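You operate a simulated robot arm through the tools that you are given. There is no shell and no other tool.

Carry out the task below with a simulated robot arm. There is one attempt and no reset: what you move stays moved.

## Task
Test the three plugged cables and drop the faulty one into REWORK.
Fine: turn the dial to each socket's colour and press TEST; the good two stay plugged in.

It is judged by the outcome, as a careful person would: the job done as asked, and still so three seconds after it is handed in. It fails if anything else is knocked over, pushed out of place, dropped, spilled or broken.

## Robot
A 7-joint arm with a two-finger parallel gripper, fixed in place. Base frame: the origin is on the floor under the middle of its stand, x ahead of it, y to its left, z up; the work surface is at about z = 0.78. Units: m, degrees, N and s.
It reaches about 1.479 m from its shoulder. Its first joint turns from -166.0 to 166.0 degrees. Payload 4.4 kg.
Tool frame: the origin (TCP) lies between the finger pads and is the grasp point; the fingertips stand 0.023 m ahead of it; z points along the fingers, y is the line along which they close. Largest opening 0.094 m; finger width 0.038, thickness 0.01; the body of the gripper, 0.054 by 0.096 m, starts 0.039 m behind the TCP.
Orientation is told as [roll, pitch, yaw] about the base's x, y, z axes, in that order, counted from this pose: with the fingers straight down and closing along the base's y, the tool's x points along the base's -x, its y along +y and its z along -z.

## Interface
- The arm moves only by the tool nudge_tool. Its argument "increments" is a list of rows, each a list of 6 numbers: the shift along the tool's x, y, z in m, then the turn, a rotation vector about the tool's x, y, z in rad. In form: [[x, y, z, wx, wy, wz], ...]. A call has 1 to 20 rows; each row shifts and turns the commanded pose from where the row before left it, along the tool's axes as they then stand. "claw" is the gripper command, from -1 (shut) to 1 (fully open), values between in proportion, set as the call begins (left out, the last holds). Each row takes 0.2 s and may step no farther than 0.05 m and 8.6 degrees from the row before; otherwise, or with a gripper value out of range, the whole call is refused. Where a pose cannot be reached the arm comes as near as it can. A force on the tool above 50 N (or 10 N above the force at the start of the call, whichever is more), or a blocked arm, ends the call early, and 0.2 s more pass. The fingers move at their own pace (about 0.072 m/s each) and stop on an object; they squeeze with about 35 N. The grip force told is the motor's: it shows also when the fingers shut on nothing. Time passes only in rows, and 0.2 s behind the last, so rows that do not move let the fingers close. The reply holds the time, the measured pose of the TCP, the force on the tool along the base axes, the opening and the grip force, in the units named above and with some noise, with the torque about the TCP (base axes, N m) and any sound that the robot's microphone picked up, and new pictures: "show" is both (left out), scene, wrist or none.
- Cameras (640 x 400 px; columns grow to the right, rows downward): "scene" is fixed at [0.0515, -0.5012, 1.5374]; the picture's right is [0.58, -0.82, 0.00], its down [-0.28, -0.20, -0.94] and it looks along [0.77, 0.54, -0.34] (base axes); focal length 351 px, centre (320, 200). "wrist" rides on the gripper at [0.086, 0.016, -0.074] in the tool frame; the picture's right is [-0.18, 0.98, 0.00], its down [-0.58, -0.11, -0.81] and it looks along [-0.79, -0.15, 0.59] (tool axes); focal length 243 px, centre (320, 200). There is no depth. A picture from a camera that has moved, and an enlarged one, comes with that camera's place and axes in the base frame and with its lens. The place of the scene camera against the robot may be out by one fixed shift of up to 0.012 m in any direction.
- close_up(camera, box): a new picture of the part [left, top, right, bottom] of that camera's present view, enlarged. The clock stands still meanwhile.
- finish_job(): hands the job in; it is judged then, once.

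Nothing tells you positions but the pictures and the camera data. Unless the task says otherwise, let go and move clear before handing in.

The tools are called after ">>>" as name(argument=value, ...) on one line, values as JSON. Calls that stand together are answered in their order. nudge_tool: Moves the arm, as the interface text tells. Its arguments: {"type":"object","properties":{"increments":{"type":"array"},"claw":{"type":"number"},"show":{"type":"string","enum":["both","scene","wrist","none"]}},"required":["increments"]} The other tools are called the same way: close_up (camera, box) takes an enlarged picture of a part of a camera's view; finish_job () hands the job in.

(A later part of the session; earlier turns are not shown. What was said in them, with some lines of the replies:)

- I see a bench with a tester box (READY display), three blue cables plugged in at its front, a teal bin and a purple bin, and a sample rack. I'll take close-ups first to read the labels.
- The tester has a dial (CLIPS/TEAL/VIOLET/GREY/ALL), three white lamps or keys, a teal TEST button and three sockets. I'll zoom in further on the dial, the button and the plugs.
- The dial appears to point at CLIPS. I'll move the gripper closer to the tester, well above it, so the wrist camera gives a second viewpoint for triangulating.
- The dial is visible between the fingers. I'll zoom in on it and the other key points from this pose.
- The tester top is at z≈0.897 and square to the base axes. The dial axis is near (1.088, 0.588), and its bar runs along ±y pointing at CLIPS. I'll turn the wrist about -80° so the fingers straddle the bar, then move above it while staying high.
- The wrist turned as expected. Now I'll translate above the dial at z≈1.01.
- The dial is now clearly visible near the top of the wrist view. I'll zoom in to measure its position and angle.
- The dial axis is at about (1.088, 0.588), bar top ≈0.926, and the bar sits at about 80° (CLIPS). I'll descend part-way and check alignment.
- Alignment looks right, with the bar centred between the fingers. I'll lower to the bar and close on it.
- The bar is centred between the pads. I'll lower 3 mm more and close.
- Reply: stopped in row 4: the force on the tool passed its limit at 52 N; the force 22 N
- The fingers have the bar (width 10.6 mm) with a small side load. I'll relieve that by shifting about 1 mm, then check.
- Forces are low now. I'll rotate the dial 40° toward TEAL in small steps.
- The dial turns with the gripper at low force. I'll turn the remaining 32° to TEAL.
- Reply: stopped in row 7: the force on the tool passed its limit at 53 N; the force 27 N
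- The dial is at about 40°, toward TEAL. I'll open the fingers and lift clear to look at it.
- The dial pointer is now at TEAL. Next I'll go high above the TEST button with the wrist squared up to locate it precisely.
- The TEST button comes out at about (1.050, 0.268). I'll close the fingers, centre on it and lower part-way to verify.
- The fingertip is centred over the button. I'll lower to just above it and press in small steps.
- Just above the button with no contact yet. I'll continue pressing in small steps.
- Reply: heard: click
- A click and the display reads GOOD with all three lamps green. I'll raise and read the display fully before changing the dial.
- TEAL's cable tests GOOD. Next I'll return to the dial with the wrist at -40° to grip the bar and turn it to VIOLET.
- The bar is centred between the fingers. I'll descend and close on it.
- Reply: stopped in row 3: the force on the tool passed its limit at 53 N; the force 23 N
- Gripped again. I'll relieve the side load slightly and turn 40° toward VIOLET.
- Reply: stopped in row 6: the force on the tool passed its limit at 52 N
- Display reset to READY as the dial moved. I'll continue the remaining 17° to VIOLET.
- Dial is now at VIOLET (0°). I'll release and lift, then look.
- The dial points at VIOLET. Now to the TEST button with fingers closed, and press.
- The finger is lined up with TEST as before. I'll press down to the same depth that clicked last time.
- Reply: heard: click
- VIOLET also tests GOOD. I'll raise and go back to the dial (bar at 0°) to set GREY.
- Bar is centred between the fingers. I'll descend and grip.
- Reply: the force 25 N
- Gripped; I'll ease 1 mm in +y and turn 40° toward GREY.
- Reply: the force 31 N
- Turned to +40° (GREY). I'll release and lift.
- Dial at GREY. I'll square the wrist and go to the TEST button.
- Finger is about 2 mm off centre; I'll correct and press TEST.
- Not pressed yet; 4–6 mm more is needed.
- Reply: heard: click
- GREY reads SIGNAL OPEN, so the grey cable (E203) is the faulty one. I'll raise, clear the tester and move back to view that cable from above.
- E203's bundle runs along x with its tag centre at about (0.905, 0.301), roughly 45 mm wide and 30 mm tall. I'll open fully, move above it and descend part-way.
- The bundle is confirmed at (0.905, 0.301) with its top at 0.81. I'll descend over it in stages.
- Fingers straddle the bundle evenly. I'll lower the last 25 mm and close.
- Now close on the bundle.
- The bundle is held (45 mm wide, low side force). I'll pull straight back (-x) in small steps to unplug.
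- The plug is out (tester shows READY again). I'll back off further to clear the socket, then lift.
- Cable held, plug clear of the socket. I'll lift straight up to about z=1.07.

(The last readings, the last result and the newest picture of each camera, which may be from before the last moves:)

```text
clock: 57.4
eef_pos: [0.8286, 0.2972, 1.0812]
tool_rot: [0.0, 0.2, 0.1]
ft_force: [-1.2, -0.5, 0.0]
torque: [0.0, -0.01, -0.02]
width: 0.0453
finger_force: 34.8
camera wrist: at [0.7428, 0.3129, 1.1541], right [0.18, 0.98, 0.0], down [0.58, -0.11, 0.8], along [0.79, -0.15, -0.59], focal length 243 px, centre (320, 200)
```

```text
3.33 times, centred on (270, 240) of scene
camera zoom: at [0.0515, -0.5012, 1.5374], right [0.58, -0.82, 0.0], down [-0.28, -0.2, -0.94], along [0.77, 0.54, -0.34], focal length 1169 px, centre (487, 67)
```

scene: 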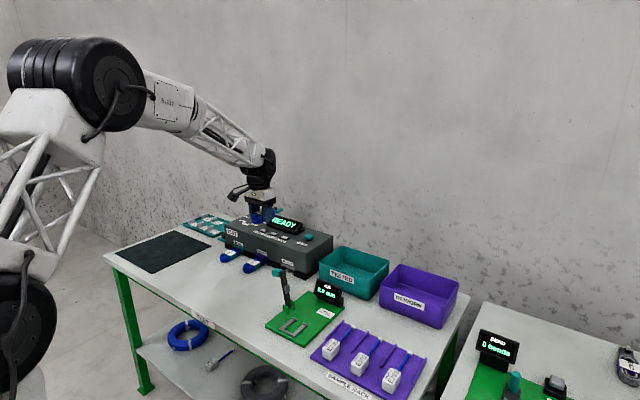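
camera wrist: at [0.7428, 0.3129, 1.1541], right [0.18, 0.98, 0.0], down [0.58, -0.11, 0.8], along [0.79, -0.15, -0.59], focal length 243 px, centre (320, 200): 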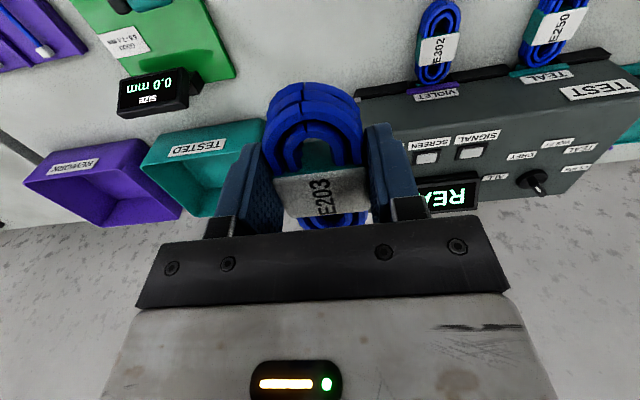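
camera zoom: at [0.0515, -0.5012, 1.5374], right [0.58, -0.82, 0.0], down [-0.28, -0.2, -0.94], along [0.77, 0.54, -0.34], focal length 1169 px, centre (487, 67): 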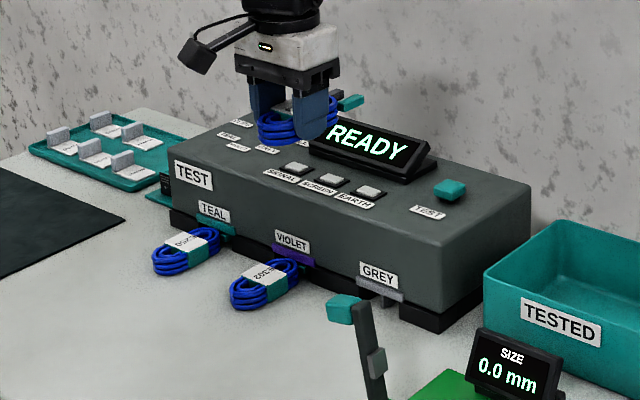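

The cable is clear and the other two remain plugged in. I'll carry it at this height toward the REWORK bin, stopping above it to verify.

>>> nudge_tool(increments=[[-0.015, -0.0415, 0, 0, 0, 0], [-0.015, -0.0415, 0, 0, 0, 0], [-0.015, -0.0415, 0, 0, 0, 0], [-0.015, -0.0415, 0, 0, 0, 0], [-0.015, -0.0415, 0, 0, 0, 0], [-0.015, -0.0415, 0, 0, 0, 0], [-0.015, -0.0415, 0, 0, 0, 0], [-0.015, -0.0415, 0, 0, 0, 0], [-0.015, -0.0415, 0, 0, 0, 0], [-0.015, -0.0415, 0, 0, 0, 0], [-0.015, -0.0415, 0, 0, 0, 0], [-0.015, -0.0415, 0, 0, 0, 0], [0, 0, 0, 0, 0, 0]], show="both")

```text
clock: 60.2
eef_pos: [1.0153, -0.2015, 1.0731]
tool_rot: [-0.1, 0.2, 0.0]
ft_force: [0.3, 0.1, -1.0]
torque: [-0.01, 0.05, 0.03]
width: 0.0456
finger_force: 34.9
camera wrist: at [0.9302, -0.1855, 1.147], right [0.18, 0.98, 0.0], down [0.58, -0.11, 0.8], along [0.79, -0.15, -0.59], focal length 243 px, centre (320, 200)
```

scene: 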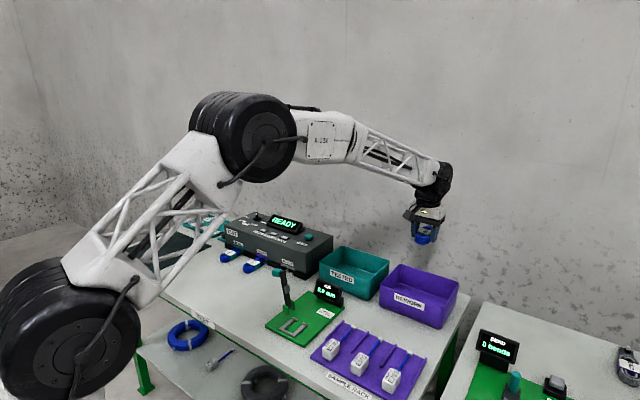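
wrist: 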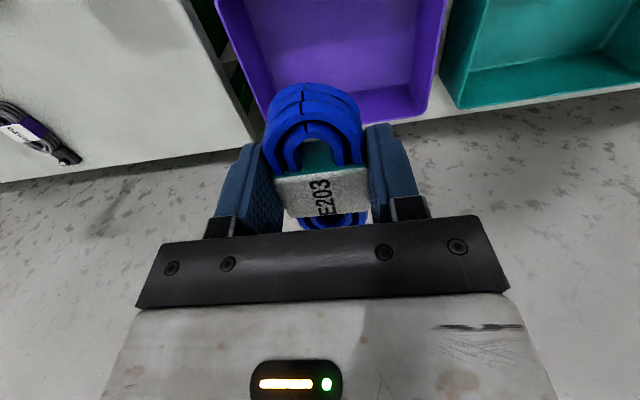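

I'm above the REWORK bin. I'll rotate the wrist so the bundle lies along the bin's long side (y), and check the alignment.

>>> nudge_tool(increments=[[0, 0, 0, 0, 0, 0.1396], [0, 0, 0, 0, 0, 0.1396], [0, 0, 0, 0, 0, 0.1396], [0, 0, 0, 0, 0, 0.1396], [0, 0, 0, 0, 0, 0.1396], [0, 0, 0, 0, 0, 0.1396], [0, 0, 0, 0, 0, 0.1396], [0, 0, 0, 0, 0, 0.1396], [0, 0, 0, 0, 0, 0.1396], [0, 0, 0, 0, 0, 0.1396], [0, 0, 0, 0, 0, 0.14], [0, 0, 0, 0, 0, 0]], show="both")

>>> close_up(camera="scene", box=[340, 180, 500, 340])

```text
clock: 62.8
eef_pos: [1.0112, -0.1985, 1.0775]
tool_rot: [-0.2, -0.1, -88.1]
ft_force: [0.4, -1.1, -0.6]
torque: [0.03, -0.02, -0.03]
width: 0.0451
finger_force: 34.5
camera wrist: at [1.0258, -0.1116, 1.1515], right [0.99, -0.15, 0.0], down [-0.09, -0.58, 0.81], along [-0.12, -0.8, -0.59], focal length 243 px, centre (320, 200)
```

scene: 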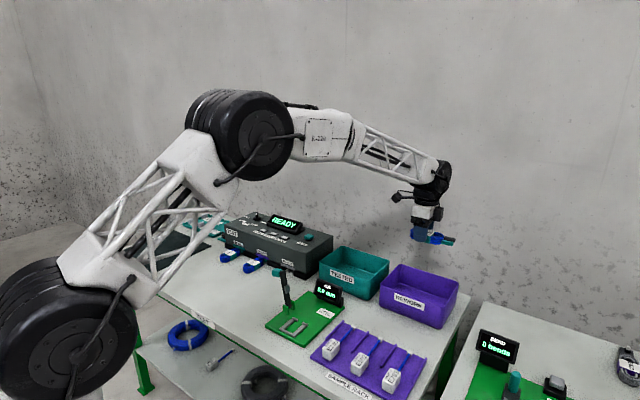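
wrist: 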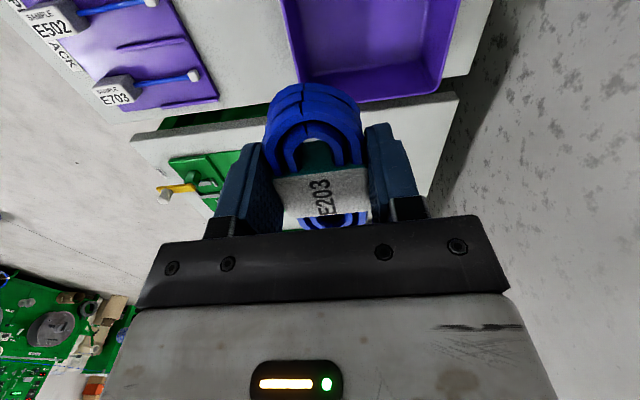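

```text
2.50 times, centred on (420, 260) of scene
camera zoom: at [0.0515, -0.5012, 1.5374], right [0.58, -0.82, 0.0], down [-0.28, -0.2, -0.94], along [0.77, 0.54, -0.34], focal length 876 px, centre (70, 50)
```

zoom: 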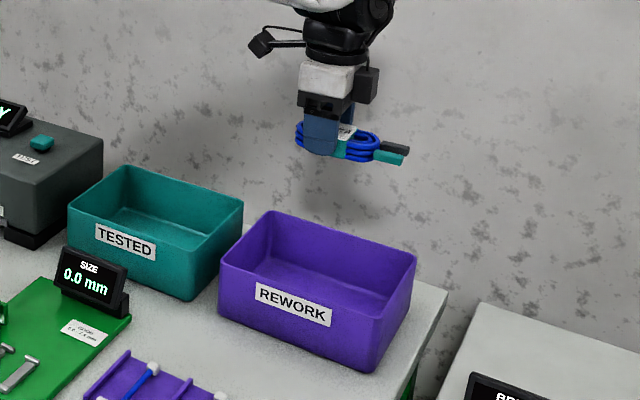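

From two wrist views the bin spans x≈0.98–1.145, y≈-0.30 to -0.085, with its rim at about 0.86. I'll shift over its centre, allowing for the plug end, and lower part-way.

>>> nudge_tool(increments=[[0.011, 0.026, 0, 0, 0, 0], [0.011, 0.026, 0, 0, 0, 0], [0, 0, 0.04, 0, 0, 0], [0, 0, 0.04, 0, 0, 0], [0, 0, 0.035, 0, 0, 0], [0, 0, 0, 0, 0, 0]], show="both")

>>> close_up(camera="scene", box=[360, 200, 490, 340])

```text
clock: 64.2
eef_pos: [1.062, -0.1757, 0.964]
tool_rot: [-0.4, -0.1, -88.0]
ft_force: [-0.4, 0.5, -1.4]
torque: [0.01, 0.01, -0.01]
width: 0.0455
finger_force: 35.1
camera wrist: at [1.0755, -0.0872, 1.0373], right [0.99, -0.15, 0.0], down [-0.08, -0.58, 0.81], along [-0.12, -0.8, -0.59], focal length 243 px, centre (320, 200)
```

scene: 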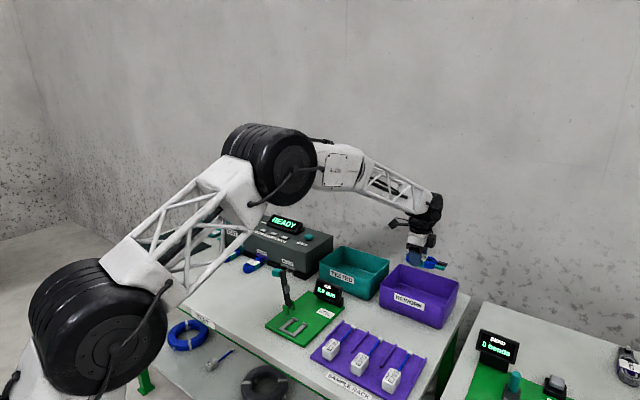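
wrist: 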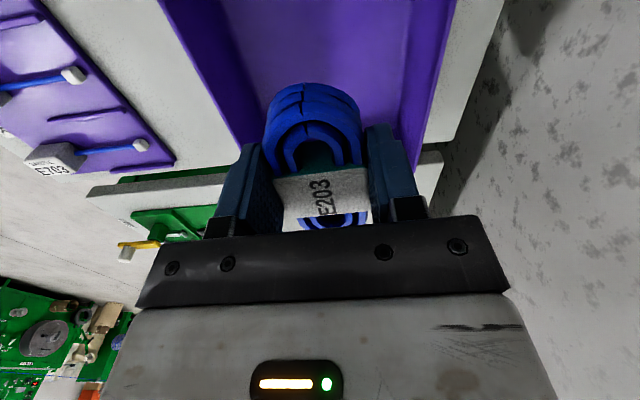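

```text
2.86 times, centred on (425, 270) of scene
camera zoom: at [0.0515, -0.5012, 1.5374], right [0.58, -0.82, 0.0], down [-0.28, -0.2, -0.94], along [0.77, 0.54, -0.34], focal length 1002 px, centre (20, 0)
```

zoom: 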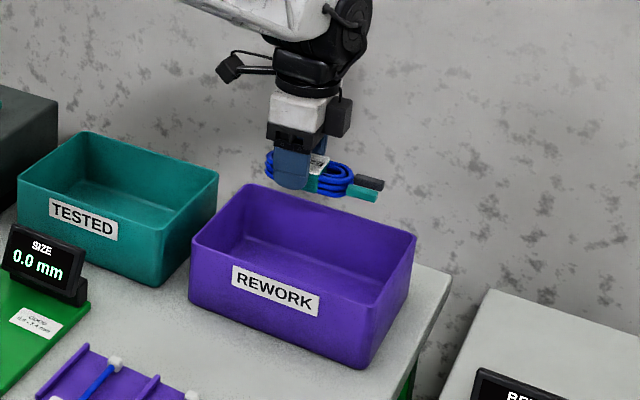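

The bundle is centred over the bin in x. I'll lower it inside the rim.

>>> nudge_tool(increments=[[0, 0, 0.03, 0, 0, 0], [0, 0, 0.03, 0, 0, 0], [0, 0, 0.03, 0, 0, 0], [0, 0, 0.018, 0, 0, 0], [0, 0, 0, 0, 0, 0]], show="both")

>>> close_up(camera="scene", box=[360, 200, 490, 340])

```text
clock: 65.4
eef_pos: [1.0636, -0.1757, 0.8555]
tool_rot: [-0.2, -0.1, -87.9]
ft_force: [0.8, 0.6, -0.9]
torque: [0.01, -0.02, 0.01]
width: 0.0454
finger_force: 34.9
camera wrist: at [1.0778, -0.0889, 0.9299], right [0.99, -0.15, 0.0], down [-0.09, -0.58, 0.81], along [-0.12, -0.8, -0.59], focal length 243 px, centre (320, 200)
```

scene: 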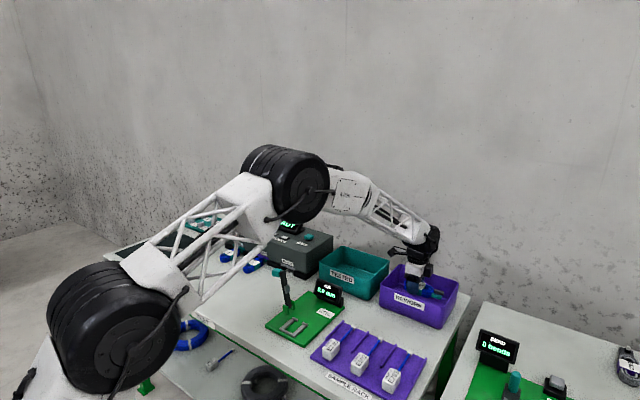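
wrist: 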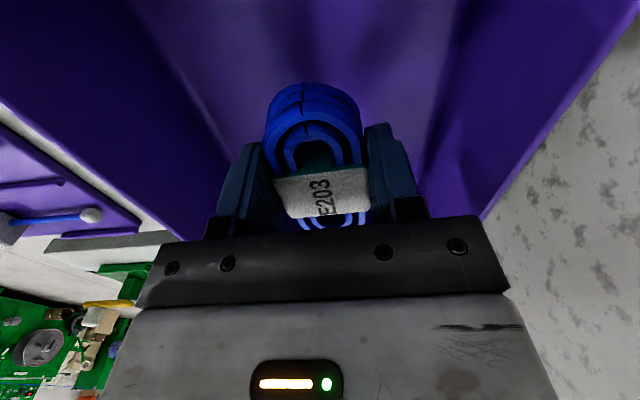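

```text
2.86 times, centred on (425, 270) of scene
camera zoom: at [0.0515, -0.5012, 1.5374], right [0.58, -0.82, 0.0], down [-0.28, -0.2, -0.94], along [0.77, 0.54, -0.34], focal length 1002 px, centre (20, 0)
```

zoom: 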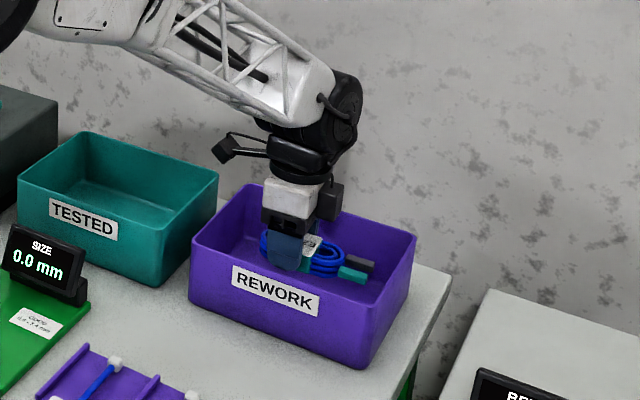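

The bundle is inside the bin. I'll lower 15 mm more and release gently.

>>> nudge_tool(increments=[[0, 0, 0.015, 0, 0, 0], [0, 0, 0, 0, 0, 0]], show="none")

>>> nudge_tool(increments=[[0, 0, 0, 0, 0, 0], [0, 0, 0, 0, 0, 0], [0, 0, 0, 0, 0, 0]], claw=0.5, show="both")

```text
clock: 66.0
eef_pos: [1.0623, -0.1758, 0.8399]
tool_rot: [-0.2, -0.1, -88.0]
ft_force: [0.2, 0.8, -0.5]
torque: [0.0, -0.02, -0.02]
width: 0.0455
finger_force: 34.9
```

```text
clock: 66.8
eef_pos: [1.0621, -0.1755, 0.8394]
tool_rot: [-0.1, -0.1, -88.0]
ft_force: [-0.4, 0.0, -0.3]
torque: [0.02, 0.0, -0.02]
width: 0.0704
finger_force: 0.1
camera wrist: at [1.0775, -0.0891, 0.914], right [0.99, -0.15, 0.0], down [-0.09, -0.58, 0.81], along [-0.12, -0.8, -0.59], focal length 243 px, centre (320, 200)
```

scene: 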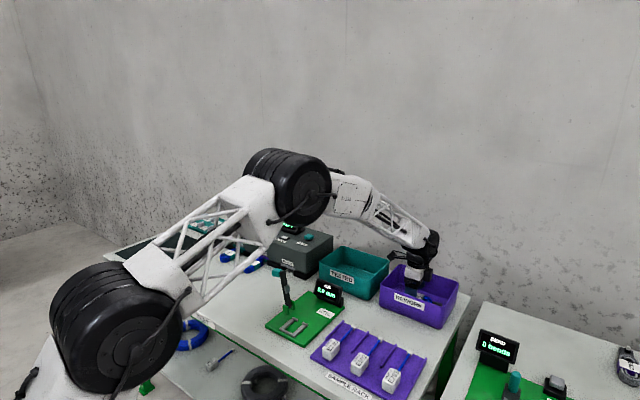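
wrist: 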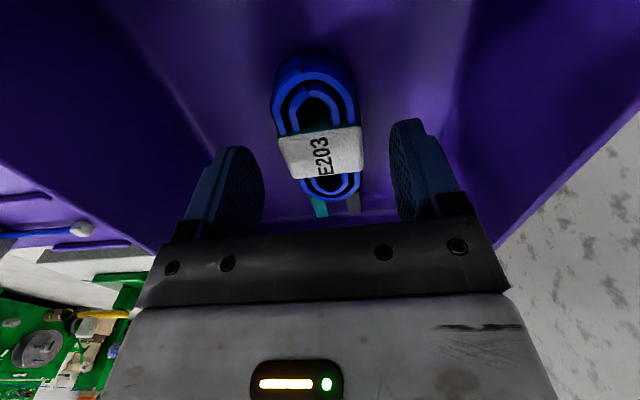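

The cable is lying flat in the bin, released. I'll lift straight up clear and check everything.

>>> nudge_tool(increments=[[0, 0, -0.03, 0, 0, 0], [0, 0, -0.04, 0, 0, 0], [0, 0, -0.04, 0, 0, 0], [0, 0, -0.04, 0, 0, 0], [0, 0, -0.04, 0, 0, 0], [0, 0, -0.04, 0, 0, 0], [0, 0, -0.03, 0, 0, 0], [0, 0, 0, 0, 0, 0]], show="both")

>>> close_up(camera="scene", box=[200, 190, 340, 300])

>>> close_up(camera="scene", box=[360, 240, 490, 340])

>>> close_up(camera="wrist", box=[220, 0, 500, 150])

```text
clock: 68.6
eef_pos: [1.0609, -0.1769, 1.1]
tool_rot: [-0.3, -0.2, -88.0]
ft_force: [-0.8, -0.5, 0.4]
torque: [-0.02, -0.01, -0.01]
width: 0.0704
finger_force: 0.0
camera wrist: at [1.0756, -0.0897, 1.1735], right [0.99, -0.15, 0.0], down [-0.09, -0.58, 0.81], along [-0.12, -0.8, -0.59], focal length 243 px, centre (320, 200)
```

scene: 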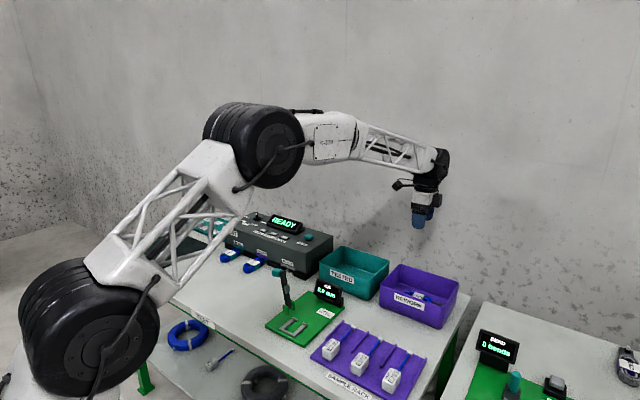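
wrist: 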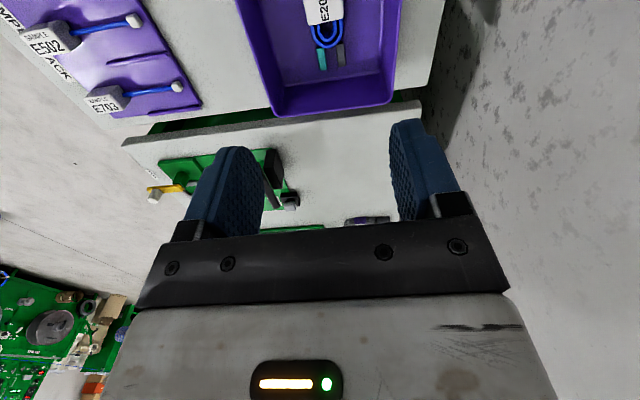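

```text
3.64 times, centred on (270, 245) of scene
camera zoom: at [0.0515, -0.5012, 1.5374], right [0.58, -0.82, 0.0], down [-0.28, -0.2, -0.94], along [0.77, 0.54, -0.34], focal length 1275 px, centre (502, 36)
```

zoom: 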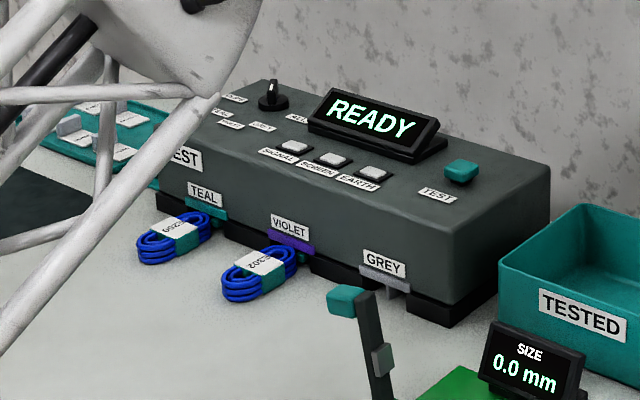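

```text
4.00 times, centred on (425, 290) of scene
camera zoom: at [0.0515, -0.5012, 1.5374], right [0.58, -0.82, 0.0], down [-0.28, -0.2, -0.94], along [0.77, 0.54, -0.34], focal length 1402 px, centre (-100, -160)
```

zoom: 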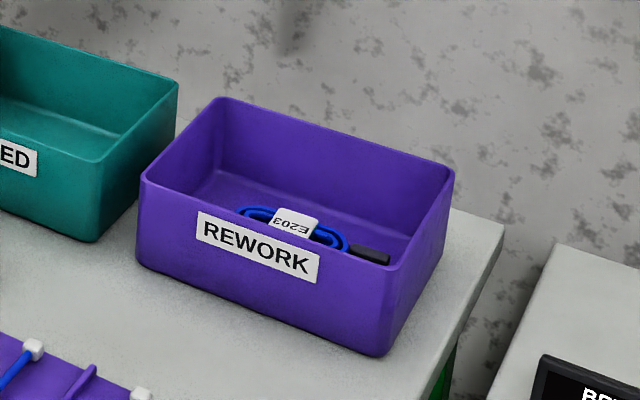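

```text
2.29 times, centred on (360, 75) of wrist
camera zoom: at [1.0756, -0.0897, 1.1735], right [0.99, -0.15, 0.0], down [-0.09, -0.58, 0.81], along [-0.12, -0.8, -0.59], focal length 555 px, centre (229, 486)
```

zoom: 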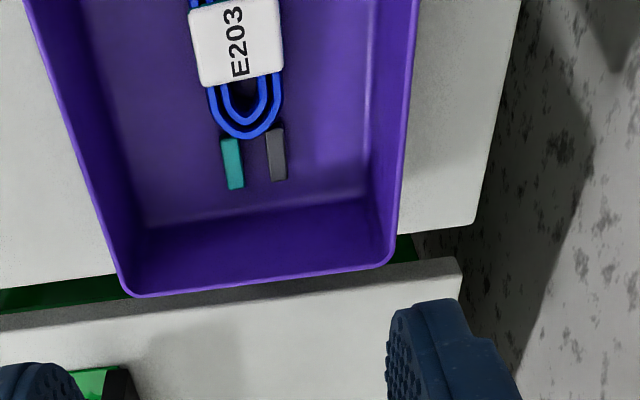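

E203, the faulty cable (SIGNAL OPEN on GREY), lies flat in the REWORK bin. E250 (TEAL) and E302 (VIOLET) both tested GOOD and are still plugged in. Nothing else looks moved and the gripper is clear, so I'm handing in.

>>> finish_job()

```text
The job is handed in.
```

The faulty cable was E203 in the GREY socket, and it is now in the REWORK bin. I tested all three by turning the dial to each socket's colour and pressing TEST:

| Socket | Cable | Display | Where it is now |
|---|---|---|---|
| TEAL | E250 | GOOD | Still plugged in |
| VIOLET | E302 | GOOD | Still plugged in |
| GREY | E203 | SIGNAL OPEN | In REWORK |

E203 lies flat in the bin. In the last pictures nothing else had moved. The gripper was open and clear of the bench when I handed in. The dial is still on GREY, with the tester showing READY.
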